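You operate a simulated robot arm through the tools that you are given. There is no shell and no other tool. Be economical: measure what you need, move in short steps, check, and stop when the job is done.

You run a simulated robot arm. Do the job below in one go: nothing can be reset, and whatever is moved stays where it is left.

TASK
Put things in order on the table top. At the end: the pink glass is on the black drip tray; the jar (marked "APRICOT") from the table top stands where the clear short glass stood; the clear dressing bottle is in the cream bowl; the clear short glass from the table top stands where the pink glass stood; whatever was shut is shut again. Leave all else as you found it, and nothing knocked over. Set down upright: pink glass.

Only the result counts: the job must be done as asked and must still hold three seconds after the hand-in. Knocking over, shifting, dropping, spilling or breaking anything else fails it.

THE ROBOT
A 6-joint arm with a two-finger parallel gripper, fixed in place. Base frame: the origin is at the foot of the arm, x ahead of it, y to its left, z up; the work surface is at about z = 0.75. Lengths are in m, angles in degrees, forces in N, time in s.
With the tool pointing down near the work surface it reaches from about 0.18 to 0.64 m from the base axis. Its first joint turns from -66.0 to 66.0 degrees. Payload 2.7 kg.
The tool frame sits at the grasp point between the pads (the TCP): z along the fingers, y along the line on which they close. The tips reach 0.023 m beyond it. The gripper opens to 0.094 m. The fingers are 0.038 m wide and 0.01 m thick; the gripper's body (0.054 by 0.096 m) begins 0.039 m behind the TCP.
Orientation is that of the tool frame in the base frame, as [roll, pitch, yaw] about the fixed x, y, z axes, in that order (R = Rz(yaw) Ry(pitch) Rx(roll)). With the fingers straight down and closing along the base's y, the tool's x points along the base's -x, its y along +y and its z along -z.

THE INTERFACE
- The arm moves only by the tool jog_arm. Its argument "deltas" is a list of rows, each a list of 7 numbers: the turn, a rotation vector about the tool's x, y, z in degrees, then the shift along the tool's x, y, z in m, then the opening, from 0 (shut) to 1 (fully open). In form: [[wx, wy, wz, dx, dy, dz, jaw], ...]. A call has 1 to 10 rows; each row is the pose to reach, as a shift and turn from the pose commanded when the call began, along the tool's axes at that moment. Rows are played at 5 a second. More than 0.05 m and 8.6 degrees between two rows, or a gripper value outside its range, and nothing of the call is played. Where a pose cannot be reached the arm comes as near as it can. A force on the tool above 40 N (or 10 N above the force at the start of the call, whichever is more), or a blocked arm, ends the call early, and 0.2 s more pass. Each finger travels about 0.045 m/s and halts on what it meets, pressing with about 42 N; the grip force reading is that of the motor and also rises with nothing between the fingers. The clock runs only during rows and for 0.2 s after the last one: add rows that repeat a pose to give the fingers time. The reply holds the time, the measured pose of the TCP, the force on the tool along the base axes, the opening and the grip force, in the units named above and with some noise, with the torque about the TCP (base axes, N m) and any sound that the robot's microphone picked up, and new pictures: "show" is both (left out), scene, wrist or none.
- Cameras (640 x 400 px; columns grow to the right, rows downward): "scene" is fixed at [0.0542, -0.4194, 1.3996]; the picture's right is [0.91, -0.41, 0.00], its down [-0.25, -0.57, -0.78] and it looks along [0.32, 0.72, -0.62] (base axes); focal length 352 px, centre (320, 200). "wrist" rides on the gripper at [0.086, 0.016, -0.074] in the tool frame; the picture's right is [-0.18, 0.98, 0.00], its down [-0.58, -0.11, -0.81] and it looks along [-0.79, -0.15, 0.59] (tool axes); focal length 243 px, centre (320, 200). There is no depth. A picture from a camera that has moved, and an enlarged one, comes with that camera's place and axes in the base frame and with its lens.
- inspect(camera, box): a new picture of the part [left, top, right, bottom] of that camera's present view, enlarged. The clock stands still meanwhile.
- hand_in(): hands the job in; it is judged then, once.

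Go step by step. Nothing tells you positions but the pictures and the camera data: compare them with the known pose of the tool, close in by small moves and look again before you grip or let go. The budget is 120 turns and 200 pictures, counting those below and the enlarged ones. Unless the task says otherwise, let go and move clear before handing in, and close with one line.

The tools are called after "Emit:" as name(argument=value, ...) on one line, values as JSON. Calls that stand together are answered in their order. jog_arm: Moves the arm, as the interface text tells. Its arguments: {"type":"object","properties":{"deltas":{"type":"array"},"show":{"type":"string","enum":["both","scene","wrist","none"]}},"required":["deltas"]} The other tools are called the same way: inspect (camera, box) takes an enlarged picture of a part of a camera's view; hand_in () hands the job in.

At the start:

```text
time_s: 0.0
ee_pos: [0.392, 0.1985, 1.0427]
tcp_rot: [-179.9, -0.1, -180.0]
force: [0.9, 0.0, -1.5]
wrist_torque: [0.04, -0.04, -0.02]
width: 0.0941
finger_force: 0.1
```

scene: 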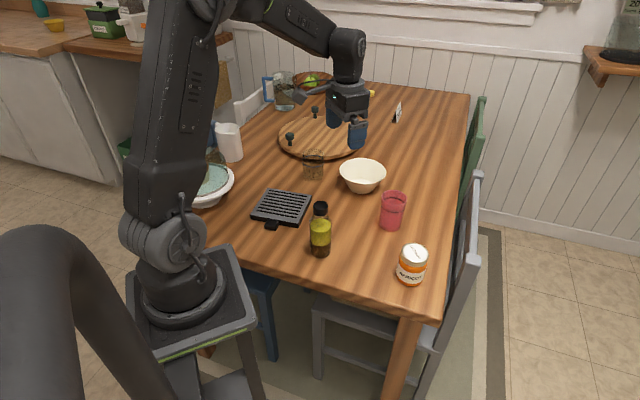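
wrist: 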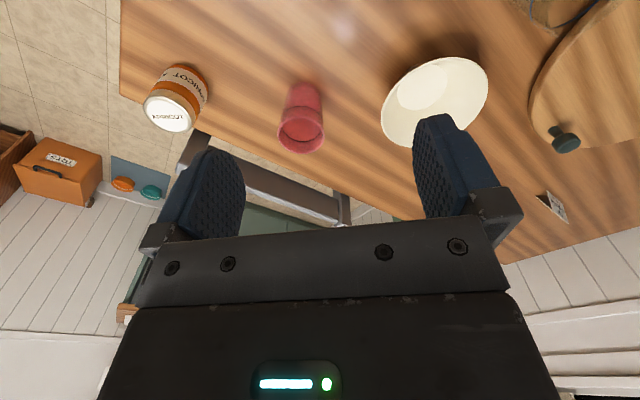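

I see the jar, pink glass, bottle, bowl, tray and a small glass near the board. I'll look closer before I move.

Emit:
inspect(camera="scene", box=[240, 130, 440, 290])

Emit:
inspect(camera="scene", box=[180, 60, 380, 220])

```text
2.50 times, centred on (340, 210) of scene
camera zoom: at [0.0542, -0.4194, 1.3996], right [0.91, -0.41, 0.0], down [-0.25, -0.57, -0.78], along [0.32, 0.72, -0.62], focal length 881 px, centre (270, 175)
```

zoom: 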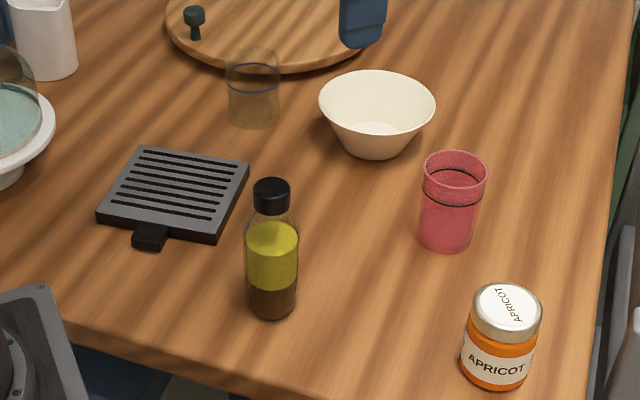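

```text
2.50 times, centred on (280, 140) of scene
camera zoom: at [0.0542, -0.4194, 1.3996], right [0.91, -0.41, 0.0], down [-0.25, -0.57, -0.78], along [0.32, 0.72, -0.62], focal length 881 px, centre (420, 350)
```

zoom: 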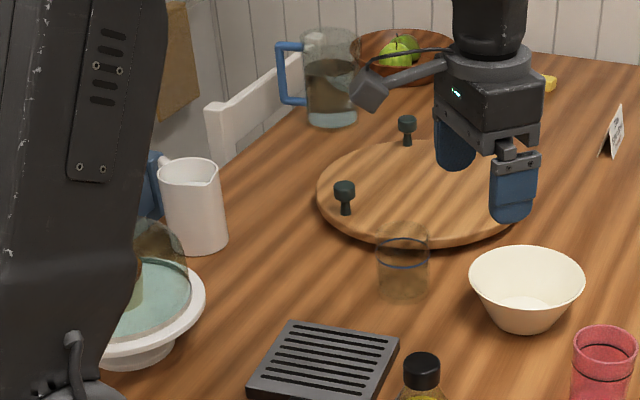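

The positions come out at roughly: pink glass (0.523, 0.162), jar (0.464, -0.015), short glass (0.422, 0.461), bottle (0.306, 0.145), bowl (0.532, 0.336) and tray (0.27, 0.335). First I move above the pink glass.

Emit:
jog_arm(deltas=[[0, 0, 0, -0.033, -0.009, 0.028, 1], [0, 0, 0, -0.066, -0.018, 0.056, 1], [0, 0, 0, -0.099, -0.027, 0.084, 1], [0, 0, 0, -0.131, -0.0365, 0.113, 1], [0, 0, 0, -0.131, -0.0365, 0.113, 1]])

```text
time_s: 1.2
ee_pos: [0.5233, 0.1644, 0.9295]
tcp_rot: [-180.0, -0.1, 180.0]
force: [0.7, -0.3, -0.4]
wrist_torque: [0.07, 0.01, -0.02]
width: 0.094
finger_force: 0.2
camera wrist: at [0.4367, 0.1795, 1.0044], right [0.18, 0.98, 0.0], down [0.58, -0.11, 0.81], along [0.79, -0.15, -0.59], focal length 243 px, centre (320, 200)
```

scene: 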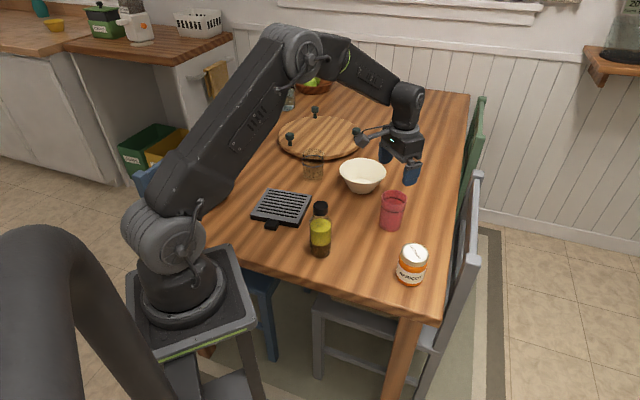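
wrist: 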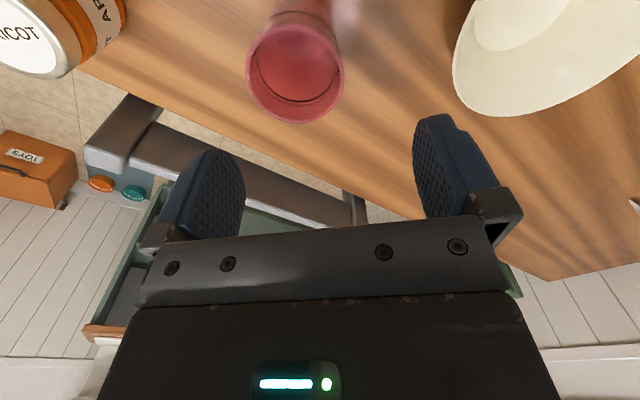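

The scene and wrist views disagree on the glass by about 15 mm. I'll zoom in with the wrist camera to refine it.

Emit:
inspect(camera="wrist", box=[200, 0, 400, 140])

Emit:
jog_arm(deltas=[[0, 0, 0, 0.045, -0.012, 0, 1], [0, 0, 0, 0.08, -0.012, 0, 1], [0, 0, 0, 0.08, -0.012, 0, 1]], show="wrist")

```text
2.86 times, centred on (300, 70) of wrist
camera zoom: at [0.4367, 0.1795, 1.0044], right [0.18, 0.98, 0.0], down [0.58, -0.11, 0.81], along [0.79, -0.15, -0.59], focal length 693 px, centre (377, 571)
```

zoom: 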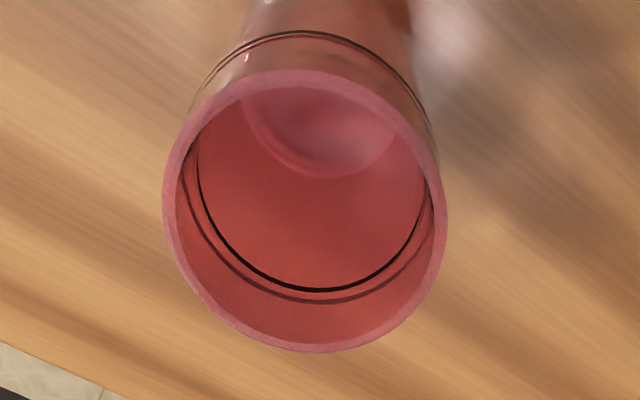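

```text
time_s: 2.0
ee_pos: [0.4424, 0.1522, 0.9296]
tcp_rot: [180.0, 0.1, 180.0]
force: [-0.6, 0.2, 0.0]
wrist_torque: [0.02, -0.02, 0.03]
width: 0.094
finger_force: 0.1
camera wrist: at [0.3552, 0.1668, 1.0046], right [0.18, 0.98, 0.0], down [0.58, -0.11, 0.81], along [0.79, -0.15, -0.59], focal length 243 px, centre (320, 200)
```

wrist: 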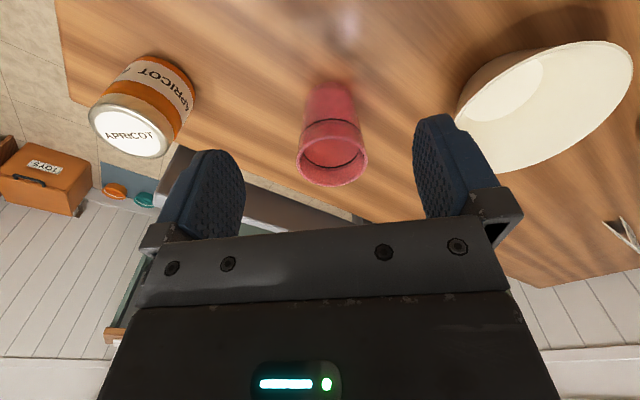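

Triangulating from two wrist views puts the pink glass rim at about (0.520, 0.146, 0.826). I'll go above it and lower around it.

Emit:
jog_arm(deltas=[[0, 0, 0, -0.04, -0.006, 0, 1], [0, 0, 0, -0.0776, -0.006, 0, 1], [0, 0, 0, -0.0776, -0.006, 0.03, 1], [0, 0, 0, -0.0776, -0.006, 0.06, 1], [0, 0, 0, -0.0776, -0.006, 0.06, 1]])

```text
time_s: 3.2
ee_pos: [0.5194, 0.1446, 0.8674]
tcp_rot: [180.0, 0.0, 180.0]
force: [0.2, 0.2, 0.1]
wrist_torque: [-0.03, -0.01, 0.0]
width: 0.094
finger_force: 0.1
camera wrist: at [0.4332, 0.1605, 0.9427], right [0.18, 0.98, 0.0], down [0.58, -0.11, 0.81], along [0.79, -0.15, -0.59], focal length 243 px, centre (320, 200)
```

scene: 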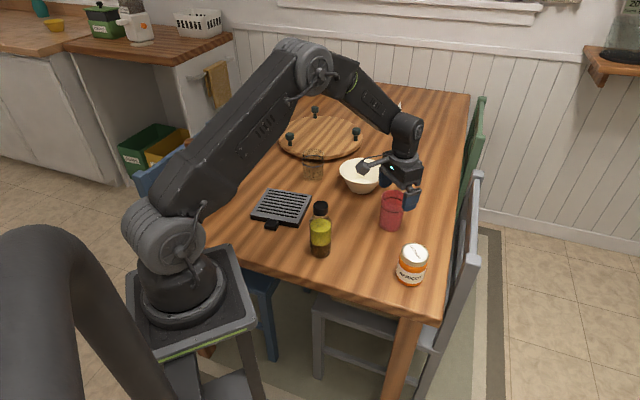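
wrist: 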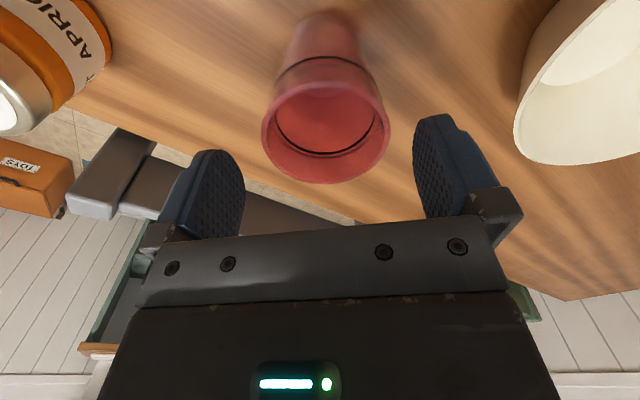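

The glass is centred between the pads. Now I lower and grip.

Emit:
jog_arm(deltas=[[0, 0, 0, -0.004, 0.002, 0.02, 1], [0, 0, 0, -0.004, 0.002, 0.04, 1], [0, 0, 0, -0.004, 0.002, 0.0594, 1], [0, 0, 0, -0.004, 0.002, 0.0594, 1]])

```text
time_s: 4.2
ee_pos: [0.5248, 0.1466, 0.8101]
tcp_rot: [180.0, 0.0, -179.9]
force: [0.2, 0.6, 1.0]
wrist_torque: [-0.01, 0.01, -0.01]
width: 0.0943
finger_force: 0.1
camera wrist: at [0.4377, 0.1619, 0.8845], right [0.18, 0.98, 0.0], down [0.58, -0.11, 0.81], along [0.79, -0.15, -0.59], focal length 243 px, centre (320, 200)
```

scene: 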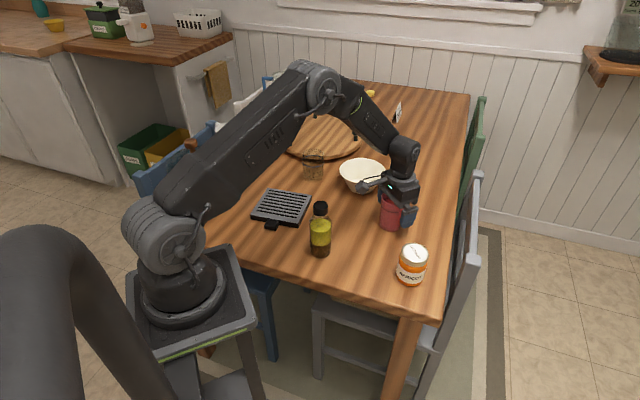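
wrist: 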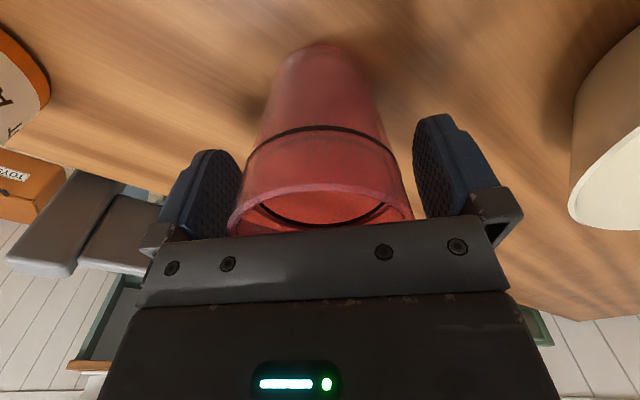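

Closing on the glass.

Emit:
jog_arm(deltas=[[0, 0, 0, 0, 0, 0, 0.5], [0, 0, 0, 0, 0, 0, 0.5], [0, 0, 0, 0, 0, 0, 0.5], [0, 0, 0, 0, 0, 0, 0.5], [0, 0, 0, 0, 0, 0, 0.5]], show="none")

```text
time_s: 5.4
ee_pos: [0.5243, 0.1473, 0.8106]
tcp_rot: [-180.0, 0.0, -180.0]
force: [1.0, -0.1, 0.5]
wrist_torque: [0.0, -0.03, 0.0]
width: 0.0624
finger_force: 42.1
```

The glass is held at 62 mm width. I lift it straight up and carry it towards the tray.

Emit:
jog_arm(deltas=[[0, 0, 0, 0, 0, -0.04, 0.5], [0, 0, 0, 0, 0, -0.08, 0.5], [0, 0, 0, 0, 0, -0.12, 0.5], [0, 0, 0, 0, 0, -0.16, 0.5], [0, 0, 0, 0.035, 0.025, -0.16, 0.5], [0, 0, 0, 0.07, 0.05, -0.16, 0.5], [0, 0, 0, 0.105, 0.075, -0.16, 0.5], [0, 0, 0, 0.14, 0.1, -0.16, 0.5], [0, 0, 0, 0.175, 0.12, -0.16, 0.5], [0, 0, 0, 0.21, 0.14, -0.16, 0.5]])

```text
time_s: 7.6
ee_pos: [0.3101, 0.2872, 0.9679]
tcp_rot: [-180.0, 0.0, 180.0]
force: [0.0, -0.3, -2.3]
wrist_torque: [0.01, -0.03, 0.02]
width: 0.0626
finger_force: 42.5
camera wrist: at [0.2244, 0.3026, 1.0425], right [0.18, 0.98, 0.0], down [0.58, -0.11, 0.81], along [0.79, -0.15, -0.59], focal length 243 px, centre (320, 200)
```

scene: 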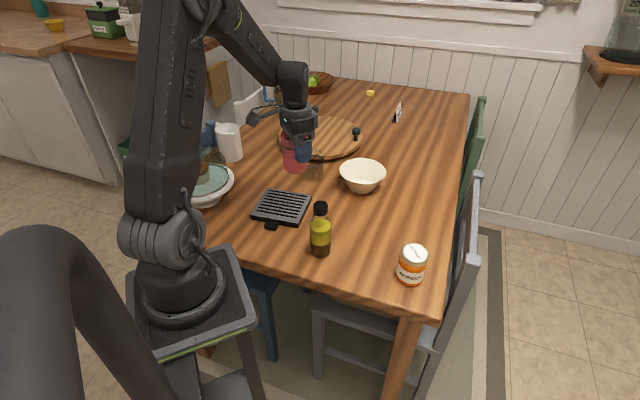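
wrist: 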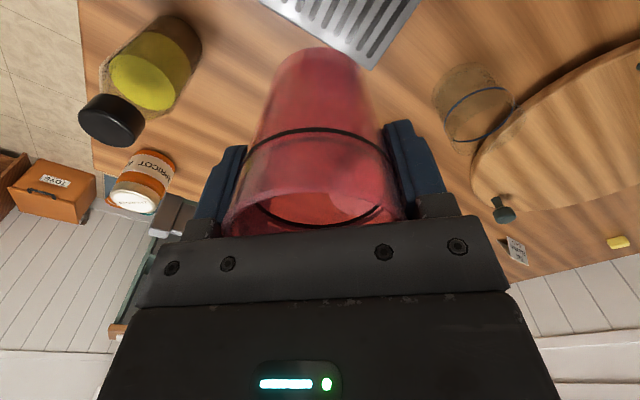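

Tray centre works out at about (0.273, 0.336). I move over it and partly lower.

Emit:
jog_arm(deltas=[[0, 0, 0, 0.019, 0.025, 0, 0.5], [0, 0, 0, 0.037, 0.049, 0, 0.5], [0, 0, 0, 0.037, 0.049, 0.04, 0.5], [0, 0, 0, 0.037, 0.049, 0.08, 0.5], [0, 0, 0, 0.037, 0.049, 0.11, 0.5], [0, 0, 0, 0.037, 0.049, 0.11, 0.5]])

```text
time_s: 9.0
ee_pos: [0.2754, 0.3355, 0.8568]
tcp_rot: [180.0, -0.1, -180.0]
force: [1.2, -0.2, -1.5]
wrist_torque: [-0.03, -0.02, 0.0]
width: 0.0625
finger_force: 42.0
camera wrist: at [0.1887, 0.3516, 0.9322], right [0.18, 0.98, 0.0], down [0.58, -0.11, 0.81], along [0.79, -0.15, -0.59], focal length 243 px, centre (320, 200)
```

scene: 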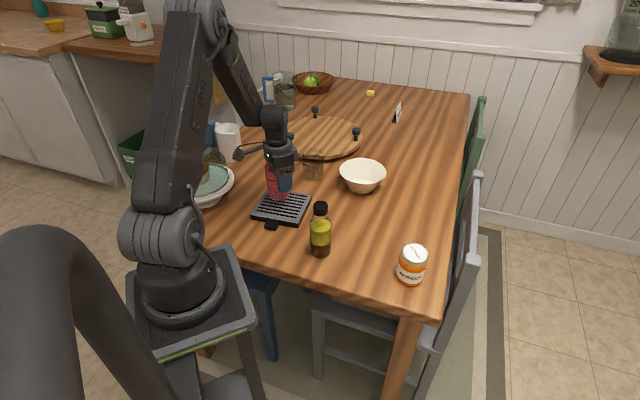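
wrist: 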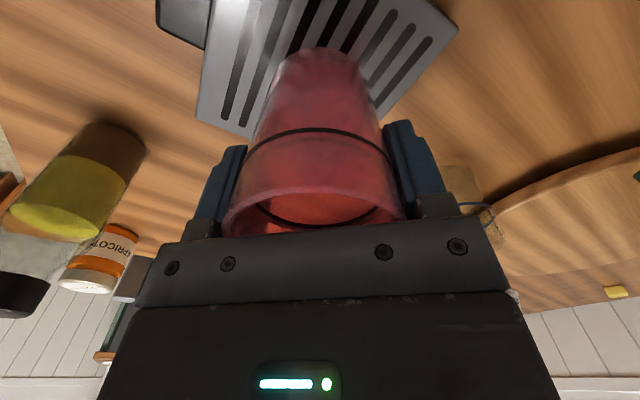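

The glass is centred over the tray. I lower in small steps, watching the force.

Emit:
jog_arm(deltas=[[0, 0, 0, 0.003, -0.002, 0.012, 0.5], [0, 0, 0, 0.003, -0.002, 0.022, 0.5], [0, 0, 0, 0.003, -0.002, 0.026, 0.5], [0, 0, 0, 0.003, -0.002, 0.026, 0.5]], show="scene")

Emit:
inspect(camera="scene", box=[230, 130, 330, 240])

```text
time_s: 10.0
ee_pos: [0.2734, 0.3336, 0.8334]
tcp_rot: [-179.9, 0.0, 180.0]
force: [0.6, 0.4, -2.9]
wrist_torque: [-0.02, 0.01, 0.0]
width: 0.062
finger_force: 42.0
```

scene: 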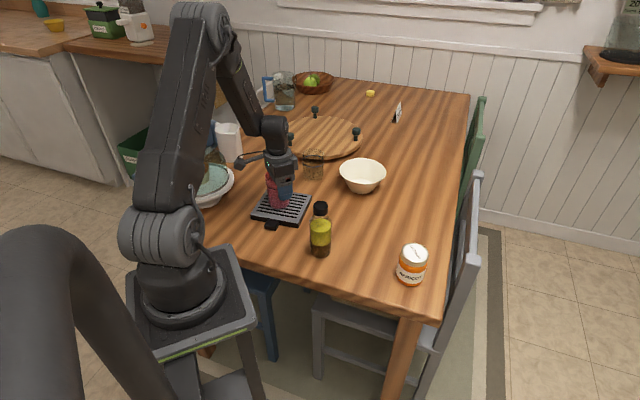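

```text
3.64 times, centred on (280, 185) of scene
camera zoom: at [0.0542, -0.4194, 1.3996], right [0.91, -0.41, 0.0], down [-0.25, -0.57, -0.78], along [0.32, 0.72, -0.62], focal length 1281 px, centre (466, 254)
```

zoom: 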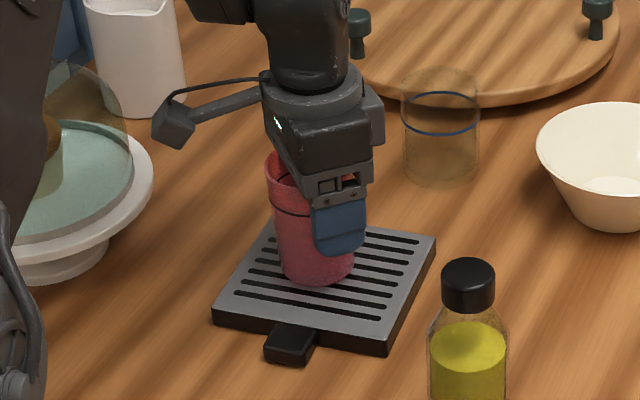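

Very close to the tray now. I continue down in millimetre steps.

Emit:
jog_arm(deltas=[[0, 0, 0, 0, 0, 0.0015, 0.5], [0, 0, 0, 0, 0, 0.003, 0.5], [0, 0, 0, 0, 0, 0.003, 0.5]], show="none")

```text
time_s: 10.8
ee_pos: [0.2733, 0.3332, 0.83]
tcp_rot: [179.9, 0.0, 179.9]
force: [-0.7, 0.7, -1.4]
wrist_torque: [0.0, -0.01, 0.0]
width: 0.0622
finger_force: 41.8
```

Emit:
jog_arm(deltas=[[0, 0, 0, 0, 0, 0.0015, 0.5], [0, 0, 0, 0, 0, 0.003, 0.5], [0, 0, 0, 0, 0, 0.003, 0.5]], show="none")

```text
time_s: 11.6
ee_pos: [0.2742, 0.3349, 0.8299]
tcp_rot: [179.7, 0.2, -179.9]
force: [-4.3, -0.5, 26.7]
wrist_torque: [0.04, 0.47, 0.22]
width: 0.062
finger_force: 42.2
```

Contact with the tray at about z = 0.830. I relax the push slightly, then open and rise.

Emit:
jog_arm(deltas=[[0, 0, 0, 0, 0, -0.002, 0.5], [0, 0, 0, 0, 0, -0.0025, 0.5], [0, 0, 0, 0, 0, -0.0025, 1], [0, 0, 0, 0, 0, -0.0025, 1], [0, 0, 0, 0, 0, -0.0025, 1], [0, 0, 0, 0, 0, -0.0025, 1], [0, 0, 0, 0, 0, -0.0025, 1]])

```text
time_s: 13.2
ee_pos: [0.2737, 0.333, 0.8296]
tcp_rot: [180.0, -0.1, -179.9]
force: [0.0, 1.2, -0.1]
wrist_torque: [0.0, -0.03, 0.01]
width: 0.0941
finger_force: 0.1
camera wrist: at [0.1877, 0.3491, 0.9047], right [0.18, 0.98, 0.0], down [0.58, -0.11, 0.81], along [0.79, -0.15, -0.59], focal length 243 px, centre (320, 200)
```

scene: 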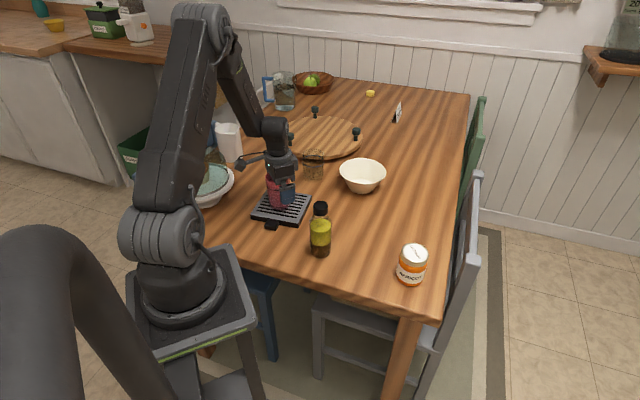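
wrist: 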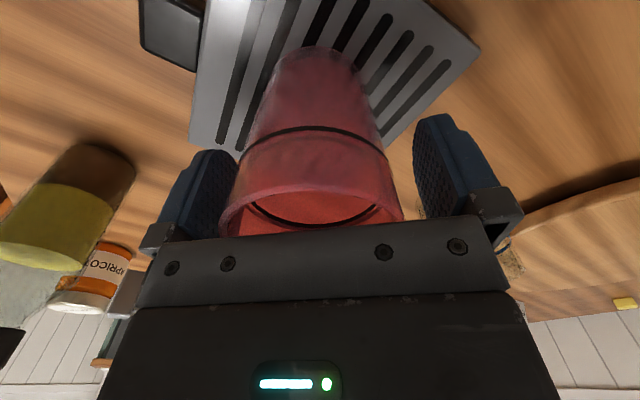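

Released and standing. I rise straight up and move to where I can view the short glass.

Emit:
jog_arm(deltas=[[0, 0, 0, 0, 0, -0.04, 1], [0, 0, 0, 0, 0, -0.08, 1], [0, 0, 0, 0, 0, -0.12, 1], [0, 0, 0, -0.03, 0.04, -0.12, 1], [0, 0, 0, -0.06, 0.08, -0.12, 1], [0, 0, 0, -0.08, 0.115, -0.12, 1], [0, 0, 0, -0.08, 0.115, -0.12, 1]])

```text
time_s: 14.8
ee_pos: [0.353, 0.4472, 0.9485]
tcp_rot: [-180.0, 0.1, 180.0]
force: [0.1, 0.8, -0.5]
wrist_torque: [-0.02, -0.02, 0.01]
width: 0.0941
finger_force: 0.2
camera wrist: at [0.2667, 0.4632, 1.024], right [0.18, 0.98, 0.0], down [0.58, -0.11, 0.81], along [0.79, -0.15, -0.59], focal length 243 px, centre (320, 200)
```

scene: 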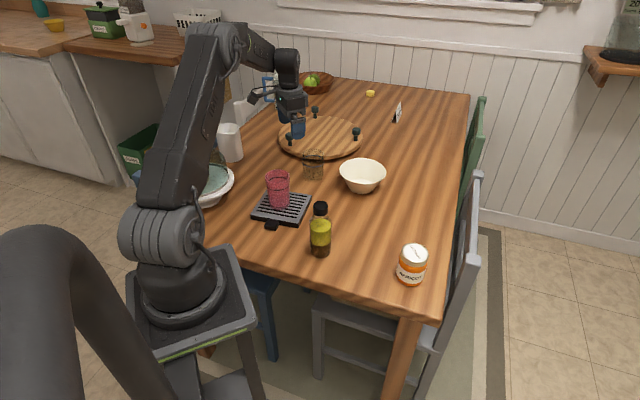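
wrist: 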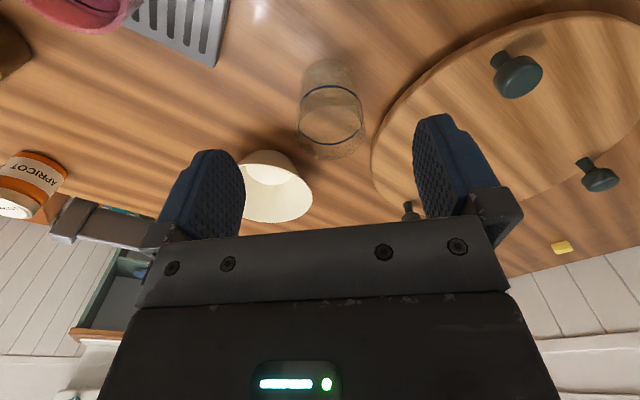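

Emit:
inspect(camera="wrist", box=[240, 30, 440, 170])

Emit:
inspect(camera="scene", box=[230, 130, 330, 240])

```text
2.86 times, centred on (340, 100) of wrist
camera zoom: at [0.2667, 0.4632, 1.024], right [0.18, 0.98, 0.0], down [0.58, -0.11, 0.81], along [0.79, -0.15, -0.59], focal length 693 px, centre (263, 486)
```

zoom: 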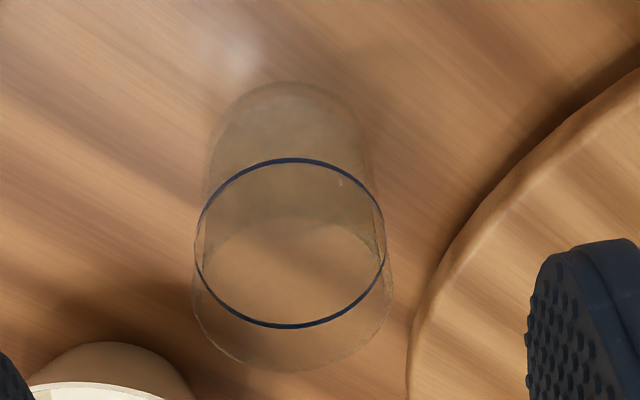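

```text
3.64 times, centred on (280, 185) of scene
camera zoom: at [0.0542, -0.4194, 1.3996], right [0.91, -0.41, 0.0], down [-0.25, -0.57, -0.78], along [0.32, 0.72, -0.62], focal length 1281 px, centre (466, 254)
```

zoom: 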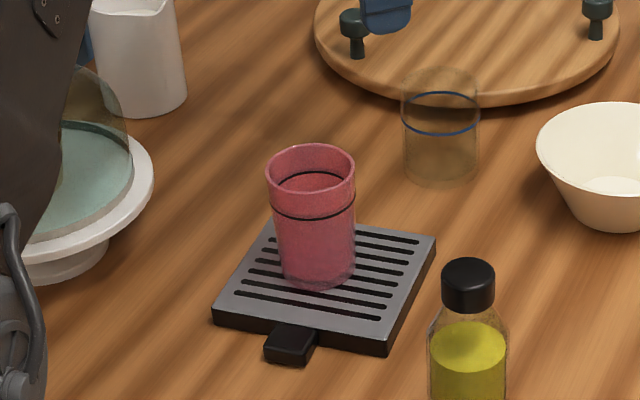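

First estimate of the short glass is (0.415, 0.445). I move over it for a second view.

Emit:
jog_arm(deltas=[[0, 0, 0, -0.03, -0.001, 0.01, 1], [0, 0, 0, -0.062, -0.002, 0.02, 1], [0, 0, 0, -0.062, -0.002, 0.05, 1], [0, 0, 0, -0.062, -0.002, 0.07, 1], [0, 0, 0, -0.062, -0.002, 0.07, 1]], show="scene")

Emit:
inspect(camera="wrist", box=[200, 30, 460, 230])

```text
time_s: 16.0
ee_pos: [0.4162, 0.4452, 0.8796]
tcp_rot: [180.0, 0.0, 180.0]
force: [-0.6, 0.0, -0.3]
wrist_torque: [0.0, -0.01, 0.01]
width: 0.0938
finger_force: 0.0
```

scene: 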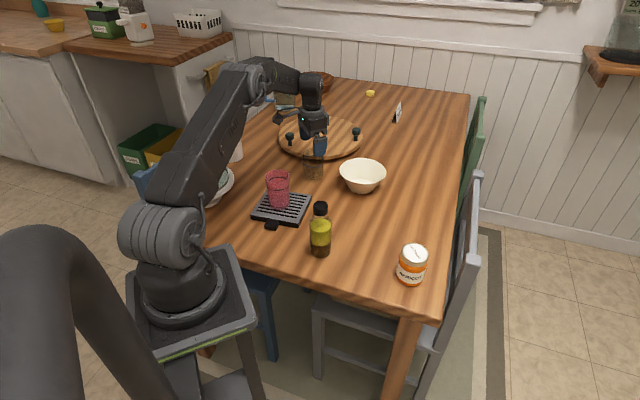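

```text
2.00 times, centred on (330, 130) of wrist
camera zoom: at [0.3299, 0.4609, 0.9545], right [0.18, 0.98, 0.0], down [0.58, -0.11, 0.81], along [0.79, -0.15, -0.59], focal length 485 px, centre (300, 340)
```

zoom: 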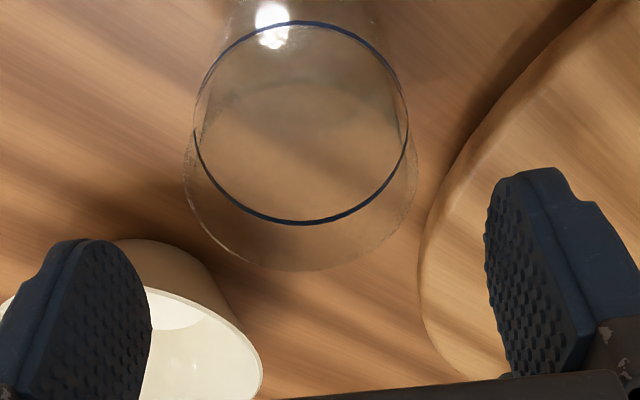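

The short glass is between the pads at about (0.417, 0.4445). I lower and grip.

Emit:
jog_arm(deltas=[[0, 0, 0, -0.001, -0.001, 0.025, 1], [0, 0, 0, -0.001, -0.001, 0.05, 1], [0, 0, 0, -0.001, -0.001, 0.07, 1], [0, 0, 0, -0.001, -0.001, 0.07, 1]])

```text
time_s: 17.0
ee_pos: [0.4165, 0.4435, 0.8093]
tcp_rot: [180.0, 0.0, -180.0]
force: [-0.7, -0.1, -0.1]
wrist_torque: [0.0, 0.03, -0.03]
width: 0.0938
finger_force: 0.0
camera wrist: at [0.3304, 0.4594, 0.8835], right [0.18, 0.98, 0.0], down [0.58, -0.11, 0.81], along [0.79, -0.15, -0.59], focal length 243 px, centre (320, 200)
```

scene: 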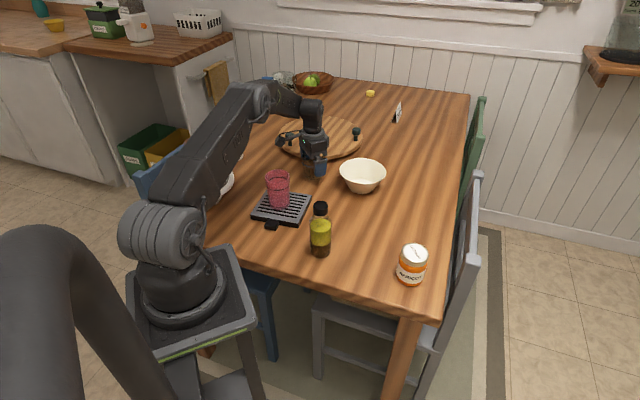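
wrist: 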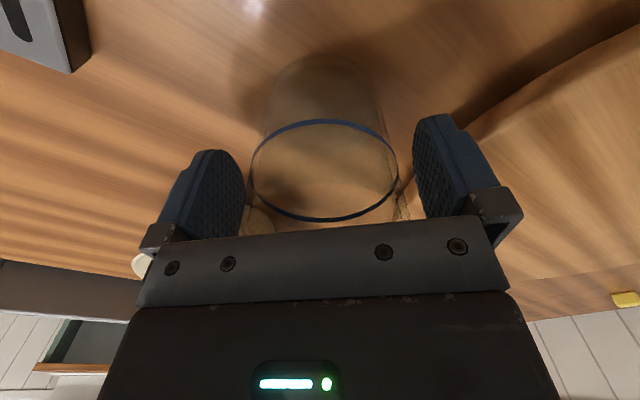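

Emit:
jog_arm(deltas=[[0, 0, 0, 0, 0, 0, 0.5], [0, 0, 0, 0, 0, 0, 0.5], [0, 0, 0, 0, 0, 0, 0.5], [0, 0, 0, 0, 0, 0, 0.5], [0, 0, 0, 0, 0, 0, 0.5]], show="wrist")

```text
time_s: 18.2
ee_pos: [0.4157, 0.4439, 0.8093]
tcp_rot: [-180.0, 0.0, -179.9]
force: [-0.5, 0.3, -0.2]
wrist_torque: [-0.03, -0.06, -0.02]
width: 0.0665
finger_force: 42.4
camera wrist: at [0.3304, 0.4594, 0.8837], right [0.18, 0.98, 0.0], down [0.58, -0.11, 0.81], along [0.79, -0.15, -0.59], focal length 243 px, centre (320, 200)
```

wrist: 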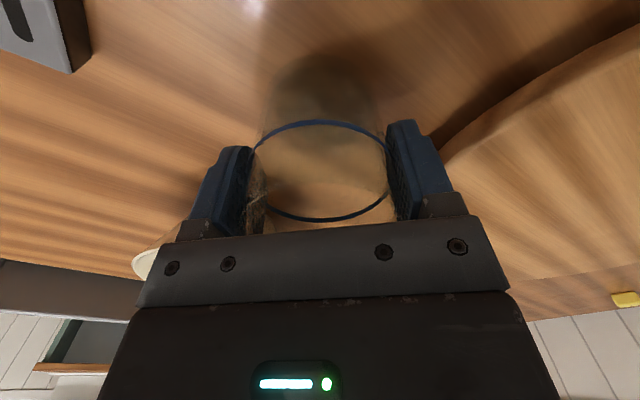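

Held at 66 mm. I lift it and carry it over to the pink glass's old spot.

Emit:
jog_arm(deltas=[[0, 0, 0, 0, 0, -0.047, 0.5], [0, 0, 0, 0, 0, -0.094, 0.5], [0, 0, 0, 0, 0, -0.14, 0.5], [0, 0, 0, -0.015, -0.042, -0.14, 0.5], [0, 0, 0, -0.03, -0.085, -0.14, 0.5], [0, 0, 0, -0.045, -0.128, -0.14, 0.5], [0, 0, 0, -0.06, -0.171, -0.14, 0.5], [0, 0, 0, -0.075, -0.214, -0.14, 0.5], [0, 0, 0, -0.09, -0.257, -0.14, 0.5], [0, 0, 0, -0.1065, -0.297, -0.14, 0.5]])

```text
time_s: 20.4
ee_pos: [0.5237, 0.1477, 0.9497]
tcp_rot: [180.0, 0.1, -180.0]
force: [-0.3, -0.5, -1.8]
wrist_torque: [0.06, -0.02, -0.02]
width: 0.0666
finger_force: 42.8
camera wrist: at [0.4377, 0.1634, 1.024], right [0.18, 0.98, 0.0], down [0.58, -0.11, 0.81], along [0.79, -0.15, -0.59], focal length 243 px, centre (320, 200)
```

scene: 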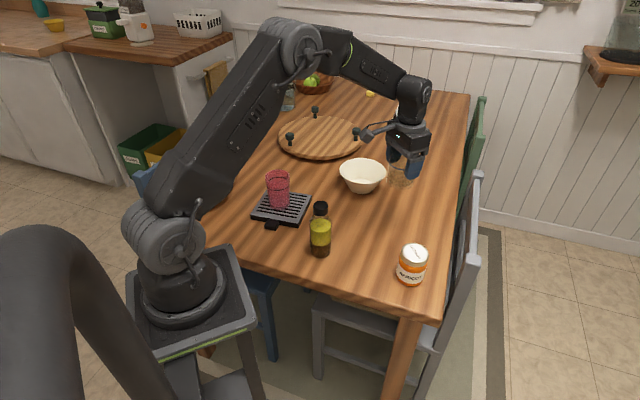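
wrist: 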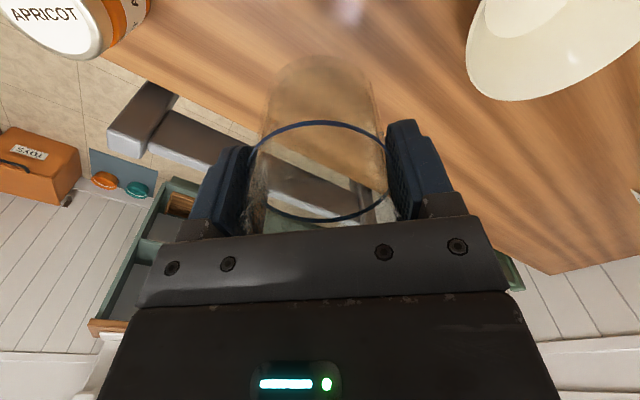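

Over the spot. I lower most of the way.

Emit:
jog_arm(deltas=[[0, 0, 0, 0, -0.001, 0.045, 0.5], [0, 0, 0, 0, -0.001, 0.09, 0.5], [0, 0, 0, 0, -0.001, 0.12, 0.5], [0, 0, 0, 0, -0.001, 0.136, 0.5], [0, 0, 0, 0, -0.001, 0.136, 0.5]], show="scene")

Emit:
jog_arm(deltas=[[0, 0, 0, 0, 0, 0.002, 0.5], [0, 0, 0, 0, 0, 0.004, 0.5], [0, 0, 0, 0, 0, 0.004, 0.5]], show="none")

```text
time_s: 21.6
ee_pos: [0.5236, 0.1483, 0.815]
tcp_rot: [179.9, 0.0, -180.0]
force: [-0.4, 1.1, -2.2]
wrist_torque: [-0.02, 0.03, 0.0]
width: 0.0664
finger_force: 41.5
```

scene: 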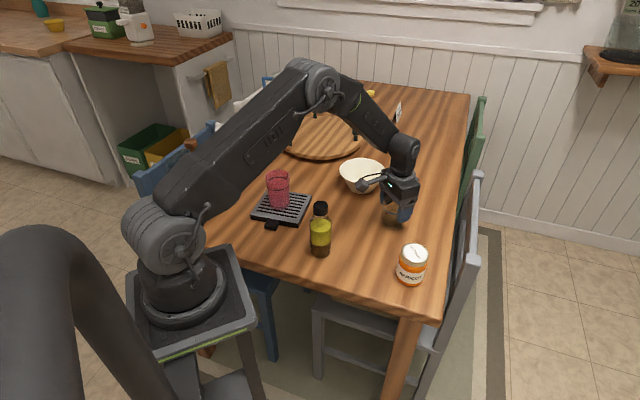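

```text
time_s: 22.4
ee_pos: [0.5225, 0.1464, 0.8104]
tcp_rot: [-180.0, 0.0, -180.0]
force: [0.4, 0.4, -1.8]
wrist_torque: [-0.01, -0.01, 0.01]
width: 0.0663
finger_force: 41.6
```

Emit:
jog_arm(deltas=[[0, 0, 0, 0, 0, 0.0015, 0.5], [0, 0, 0, 0, 0, 0.0025, 0.5], [0, 0, 0, 0, 0, 0.0025, 0.5]], show="none")

```text
time_s: 23.2
ee_pos: [0.5226, 0.1471, 0.8091]
tcp_rot: [179.8, 0.2, 180.0]
force: [-8.0, 0.6, 19.5]
wrist_torque: [-0.34, 0.6, -0.12]
width: 0.0666
finger_force: 42.4
```

In contact with the table. I ease off, release, and rise.

Emit:
jog_arm(deltas=[[0, 0, 0, 0, 0, -0.0015, 0.5], [0, 0, 0, 0, 0, -0.0015, 1], [0, 0, 0, 0, 0, -0.0015, 1], [0, 0, 0, 0, 0, -0.0015, 1], [0, 0, 0, 0, 0, -0.0015, 1], [0, 0, 0, 0, 0, -0.03, 1], [0, 0, 0, 0, 0, -0.07, 1], [0, 0, 0, 0, 0, -0.11, 1], [0, 0, 0, 0, 0, -0.14, 1], [0, 0, 0, 0, 0, -0.14, 1]])

```text
time_s: 25.4
ee_pos: [0.5223, 0.1454, 0.9456]
tcp_rot: [-179.9, 0.0, -180.0]
force: [0.9, -0.5, 0.7]
wrist_torque: [-0.01, 0.0, 0.01]
width: 0.0941
finger_force: 0.1
camera wrist: at [0.4365, 0.1622, 1.0205], right [0.18, 0.98, 0.0], down [0.58, -0.11, 0.81], along [0.79, -0.15, -0.59], focal length 243 px, centre (320, 200)
```

scene: 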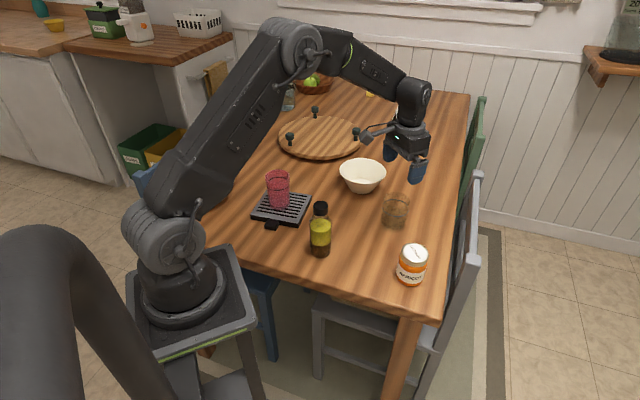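
wrist: 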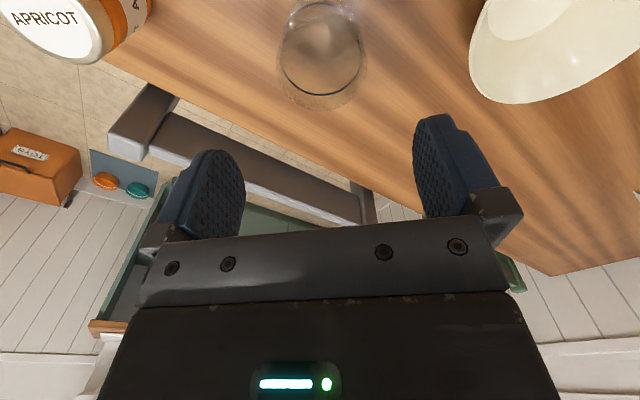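

I check the placement against the first picture's framing, then go view the jar.

Emit:
inspect(camera="scene", box=[240, 130, 440, 290])

Emit:
jog_arm(deltas=[[0, 0, 0, 0.03, -0.035, 0, 1], [0, 0, 0, 0.06, -0.07, 0, 1], [0, 0, 0, 0.09, -0.105, 0, 1], [0, 0, 0, 0.118, -0.14, 0, 1], [0, 0, 0, 0.118, -0.17, 0, 1], [0, 0, 0, 0.118, -0.17, 0, 1]], show="wrist")

```text
2.50 times, centred on (340, 210) of scene
camera zoom: at [0.0542, -0.4194, 1.3996], right [0.91, -0.41, 0.0], down [-0.25, -0.57, -0.78], along [0.32, 0.72, -0.62], focal length 881 px, centre (270, 175)
```

zoom: 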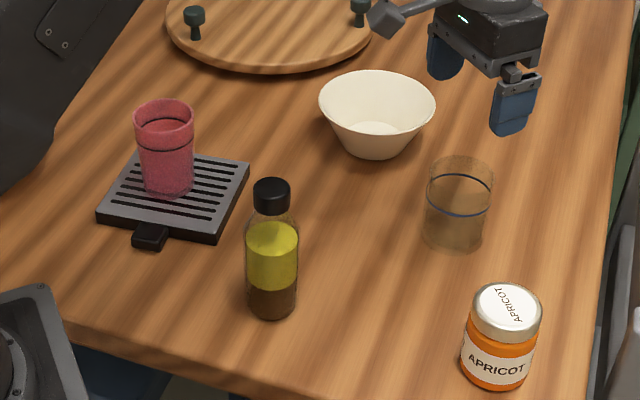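

```text
time_s: 26.8
ee_pos: [0.4046, -0.0249, 0.947]
tcp_rot: [-179.9, 0.0, -180.0]
force: [0.0, 0.0, 0.7]
wrist_torque: [0.0, 0.04, 0.04]
width: 0.094
finger_force: 0.1
camera wrist: at [0.3184, -0.0085, 1.0215], right [0.18, 0.98, 0.0], down [0.58, -0.11, 0.81], along [0.79, -0.15, -0.59], focal length 243 px, centre (320, 200)
```

wrist: 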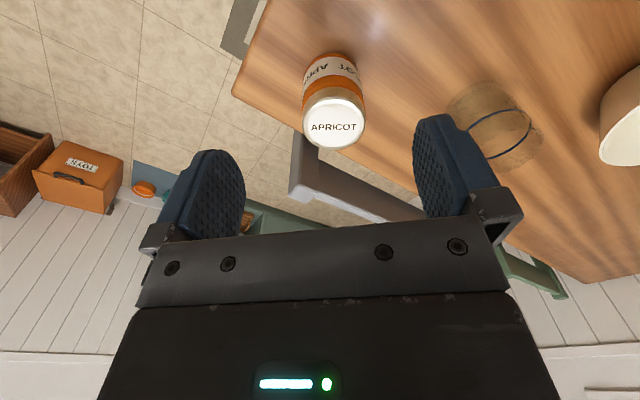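

The short glass stands well on the pink glass's old spot. The jar is at about (0.460, -0.021) with its lid at 0.827; I move over it.

Emit:
jog_arm(deltas=[[0, 0, 0, -0.03, 0.004, 0, 1], [0, 0, 0, -0.055, 0.004, 0.02, 1], [0, 0, 0, -0.055, 0.004, 0.065, 1], [0, 0, 0, -0.055, 0.004, 0.065, 1]], show="both")

```text
time_s: 27.8
ee_pos: [0.4608, -0.0182, 0.8827]
tcp_rot: [-179.9, 0.0, -180.0]
force: [0.1, 0.3, -0.1]
wrist_torque: [0.06, 0.01, 0.03]
width: 0.094
finger_force: 0.1
camera wrist: at [0.3747, -0.0018, 0.9567], right [0.18, 0.98, 0.0], down [0.58, -0.11, 0.81], along [0.79, -0.15, -0.59], focal length 243 px, centre (320, 200)
```

scene: 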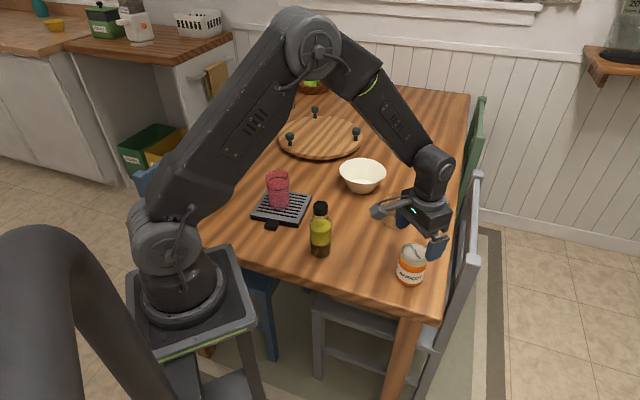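
wrist: 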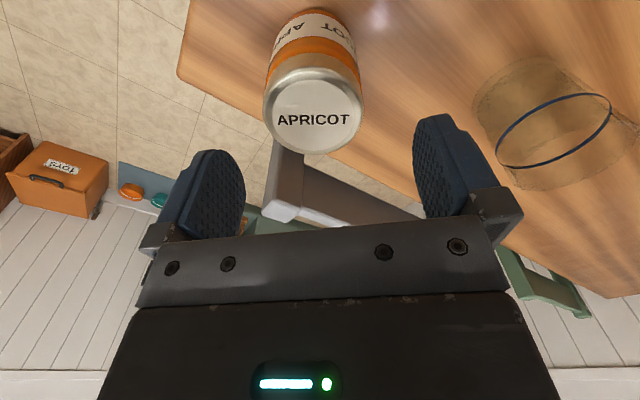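

Emit:
jog_arm(deltas=[[0, 0, 0, 0, -0.0035, 0.02, 1], [0, 0, 0, 0, -0.0035, 0.05, 1], [0, 0, 0, 0, -0.0035, 0.079, 1], [0, 0, 0, 0, -0.0035, 0.079, 1], [0, 0, 0, 0, -0.0035, 0.079, 0.45], [0, 0, 0, 0, -0.0035, 0.079, 0.45], [0, 0, 0, 0, -0.0035, 0.079, 0.45], [0, 0, 0, 0, -0.0035, 0.079, 0.45], [0, 0, 0, 0, -0.0035, 0.079, 0.45]], show="both")

```text
time_s: 29.8
ee_pos: [0.4612, -0.0208, 0.8024]
tcp_rot: [-180.0, 0.0, 180.0]
force: [0.0, -0.4, 0.0]
wrist_torque: [-0.01, -0.04, -0.02]
width: 0.0612
finger_force: 42.1
camera wrist: at [0.3754, -0.0056, 0.8771], right [0.18, 0.98, 0.0], down [0.58, -0.11, 0.81], along [0.79, -0.15, -0.59], focal length 243 px, centre (320, 200)
```

scene: 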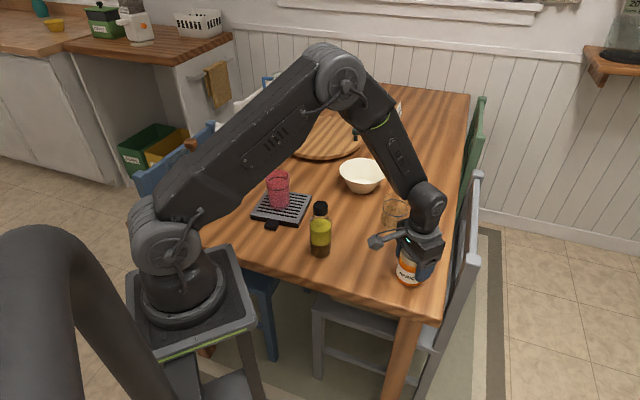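
wrist: 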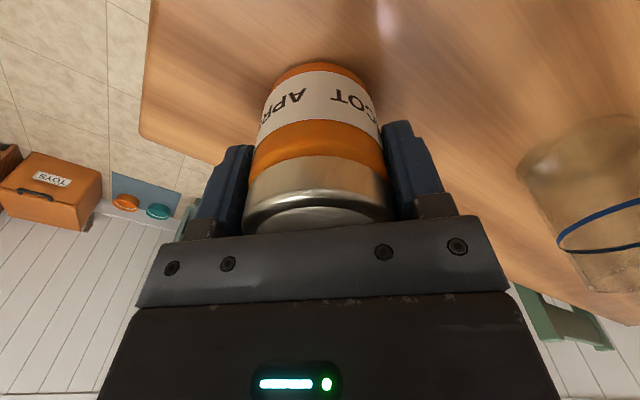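

Jar held. I lift it and carry it to the short glass's former place.

Emit:
jog_arm(deltas=[[0, 0, 0, 0, 0, -0.045, 0.45], [0, 0, 0, 0, 0, -0.09, 0.45], [0, 0, 0, 0, 0, -0.13, 0.45], [0, 0, 0, 0.004, 0.045, -0.15, 0.45], [0, 0, 0, 0.008, 0.09, -0.15, 0.45], [0, 0, 0, 0.012, 0.135, -0.15, 0.45], [0, 0, 0, 0.016, 0.18, -0.15, 0.45], [0, 0, 0, 0.02, 0.225, -0.15, 0.45], [0, 0, 0, 0.024, 0.27, -0.15, 0.45], [0, 0, 0, 0.028, 0.315, -0.15, 0.45]], show="none")

Emit:
jog_arm(deltas=[[0, 0, 0, 0.005, 0.045, 0, 0.45], [0, 0, 0, 0.01, 0.09, 0, 0.45], [0, 0, 0, 0.0165, 0.135, 0, 0.45], [0, 0, 0, 0.0165, 0.15, 0, 0.45], [0, 0, 0, 0.0165, 0.15, 0.04, 0.45], [0, 0, 0, 0.0165, 0.15, 0.08, 0.45], [0, 0, 0, 0.0165, 0.15, 0.1, 0.45], [0, 0, 0, 0.0165, 0.15, 0.1, 0.45]])

```text
time_s: 32.0
ee_pos: [0.4314, 0.2944, 0.9529]
tcp_rot: [-180.0, -0.1, 179.9]
force: [0.1, 0.2, -3.5]
wrist_torque: [-0.01, 0.0, 0.03]
width: 0.061
finger_force: 42.5
```

```text
time_s: 33.8
ee_pos: [0.4141, 0.4431, 0.8528]
tcp_rot: [179.9, 0.0, 180.0]
force: [0.5, 0.6, -3.3]
wrist_torque: [-0.03, 0.0, -0.01]
width: 0.061
finger_force: 42.0
camera wrist: at [0.328, 0.4584, 0.9267], right [0.18, 0.98, 0.0], down [0.58, -0.11, 0.81], along [0.79, -0.15, -0.59], focal length 243 px, centre (320, 200)
```

scene: 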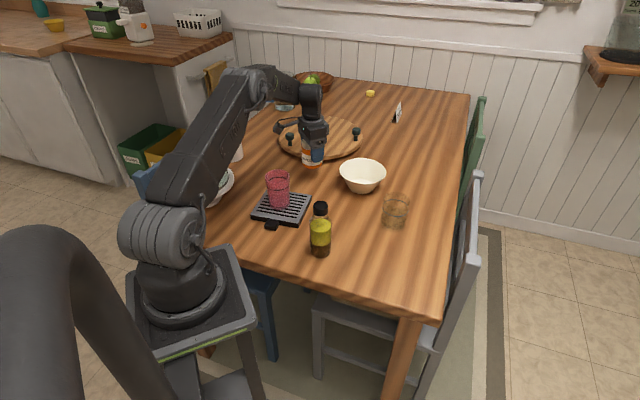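
wrist: 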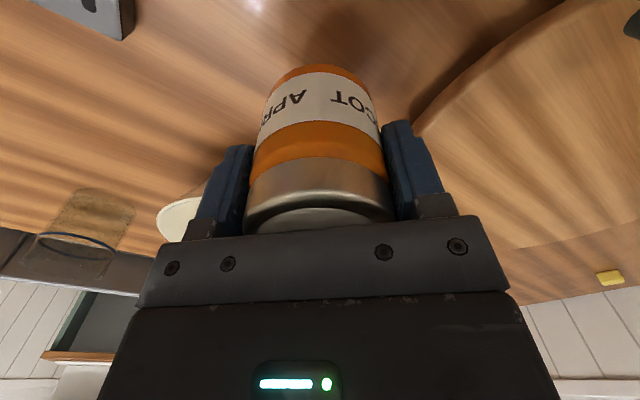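

Lowering the jar.

Emit:
jog_arm(deltas=[[0, 0, 0, -0.0025, 0, 0.025, 0.45], [0, 0, 0, -0.0025, 0, 0.043, 0.45], [0, 0, 0, -0.0025, 0, 0.047, 0.45], [0, 0, 0, -0.0025, 0, 0.047, 0.45]], show="scene")

Emit:
jog_arm(deltas=[[0, 0, 0, 0, 0, 0.0015, 0.45], [0, 0, 0, 0, 0, 0.0035, 0.45], [0, 0, 0, 0, 0, 0.0035, 0.45]], show="none")

Emit:
inspect(camera="scene", box=[240, 130, 440, 290])

```text
time_s: 34.8
ee_pos: [0.4168, 0.4422, 0.8065]
tcp_rot: [-179.9, 0.0, 180.0]
force: [-0.2, -0.6, -3.3]
wrist_torque: [0.0, -0.03, 0.04]
width: 0.0611
finger_force: 41.6
```

scene: 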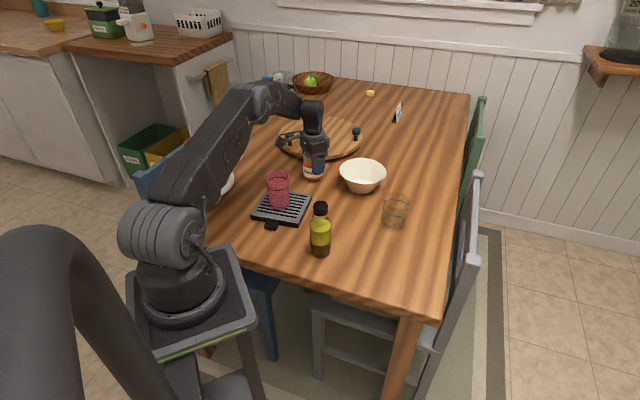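

```text
time_s: 35.6
ee_pos: [0.4172, 0.4425, 0.803]
tcp_rot: [179.9, 0.0, 179.9]
force: [0.3, 0.1, -2.9]
wrist_torque: [0.05, -0.04, -0.04]
width: 0.0612
finger_force: 42.1
```

```text
2.50 times, centred on (340, 210) of scene
camera zoom: at [0.0542, -0.4194, 1.3997], right [0.91, -0.41, 0.0], down [-0.25, -0.57, -0.78], along [0.32, 0.72, -0.62], focal length 881 px, centre (270, 175)
```

zoom: 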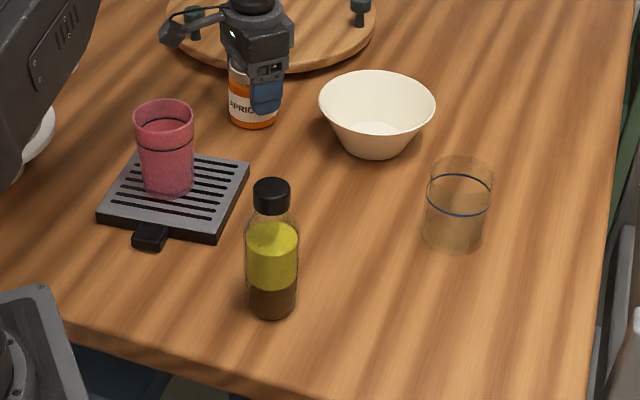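

The jar is right on the glass's old footprint. I lower to contact.

Emit:
jog_arm(deltas=[[0, 0, 0, 0, 0.001, 0.0015, 0.45], [0, 0, 0, 0, 0.001, 0.0025, 0.45], [0, 0, 0, 0, 0.001, 0.0025, 0.45]], show="none")

```text
time_s: 36.4
ee_pos: [0.4196, 0.4438, 0.8016]
tcp_rot: [179.9, 0.1, 180.0]
force: [-2.2, -6.2, 16.5]
wrist_torque: [-0.66, 0.58, 0.11]
width: 0.0613
finger_force: 42.1
```

Contact. I release and rise.

Emit:
jog_arm(deltas=[[0, 0, 0, 0, 0, -0.001, 0.45], [0, 0, 0, 0, 0, -0.001, 1], [0, 0, 0, 0, 0, -0.001, 1], [0, 0, 0, 0, 0, -0.001, 1], [0, 0, 0, 0, 0, -0.001, 1], [0, 0, 0, 0, 0, -0.03, 1], [0, 0, 0, 0, 0, -0.07, 1], [0, 0, 0, 0, 0, -0.11, 1], [0, 0, 0, 0, 0, -0.15, 1], [0, 0, 0, 0, 0, -0.18, 1]], show="wrist")

Emit:
inspect(camera="scene", box=[240, 130, 440, 290])

```text
time_s: 38.6
ee_pos: [0.4185, 0.443, 0.9824]
tcp_rot: [-180.0, -0.1, 180.0]
force: [0.4, 0.0, 0.1]
wrist_torque: [0.05, 0.01, 0.0]
width: 0.0939
finger_force: 0.0
camera wrist: at [0.3321, 0.4591, 1.0562], right [0.18, 0.98, 0.0], down [0.58, -0.11, 0.81], along [0.79, -0.15, -0.59], focal length 243 px, centre (320, 200)
```

wrist: 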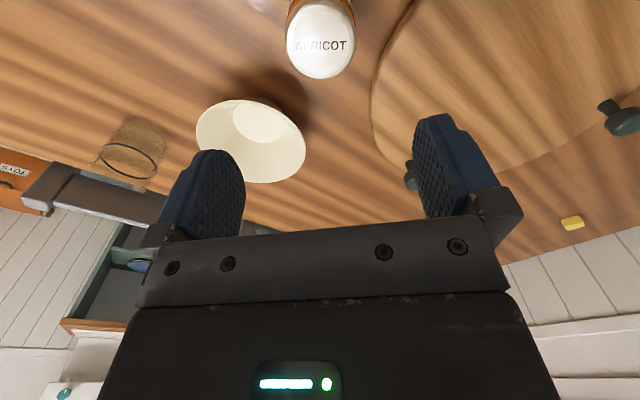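

```text
2.50 times, centred on (340, 210) of scene
camera zoom: at [0.0542, -0.4194, 1.3996], right [0.91, -0.41, 0.0], down [-0.25, -0.57, -0.78], along [0.32, 0.72, -0.62], focal length 881 px, centre (270, 175)
```

zoom: 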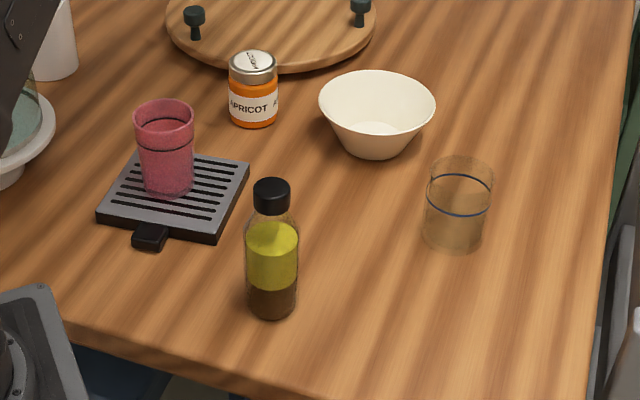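

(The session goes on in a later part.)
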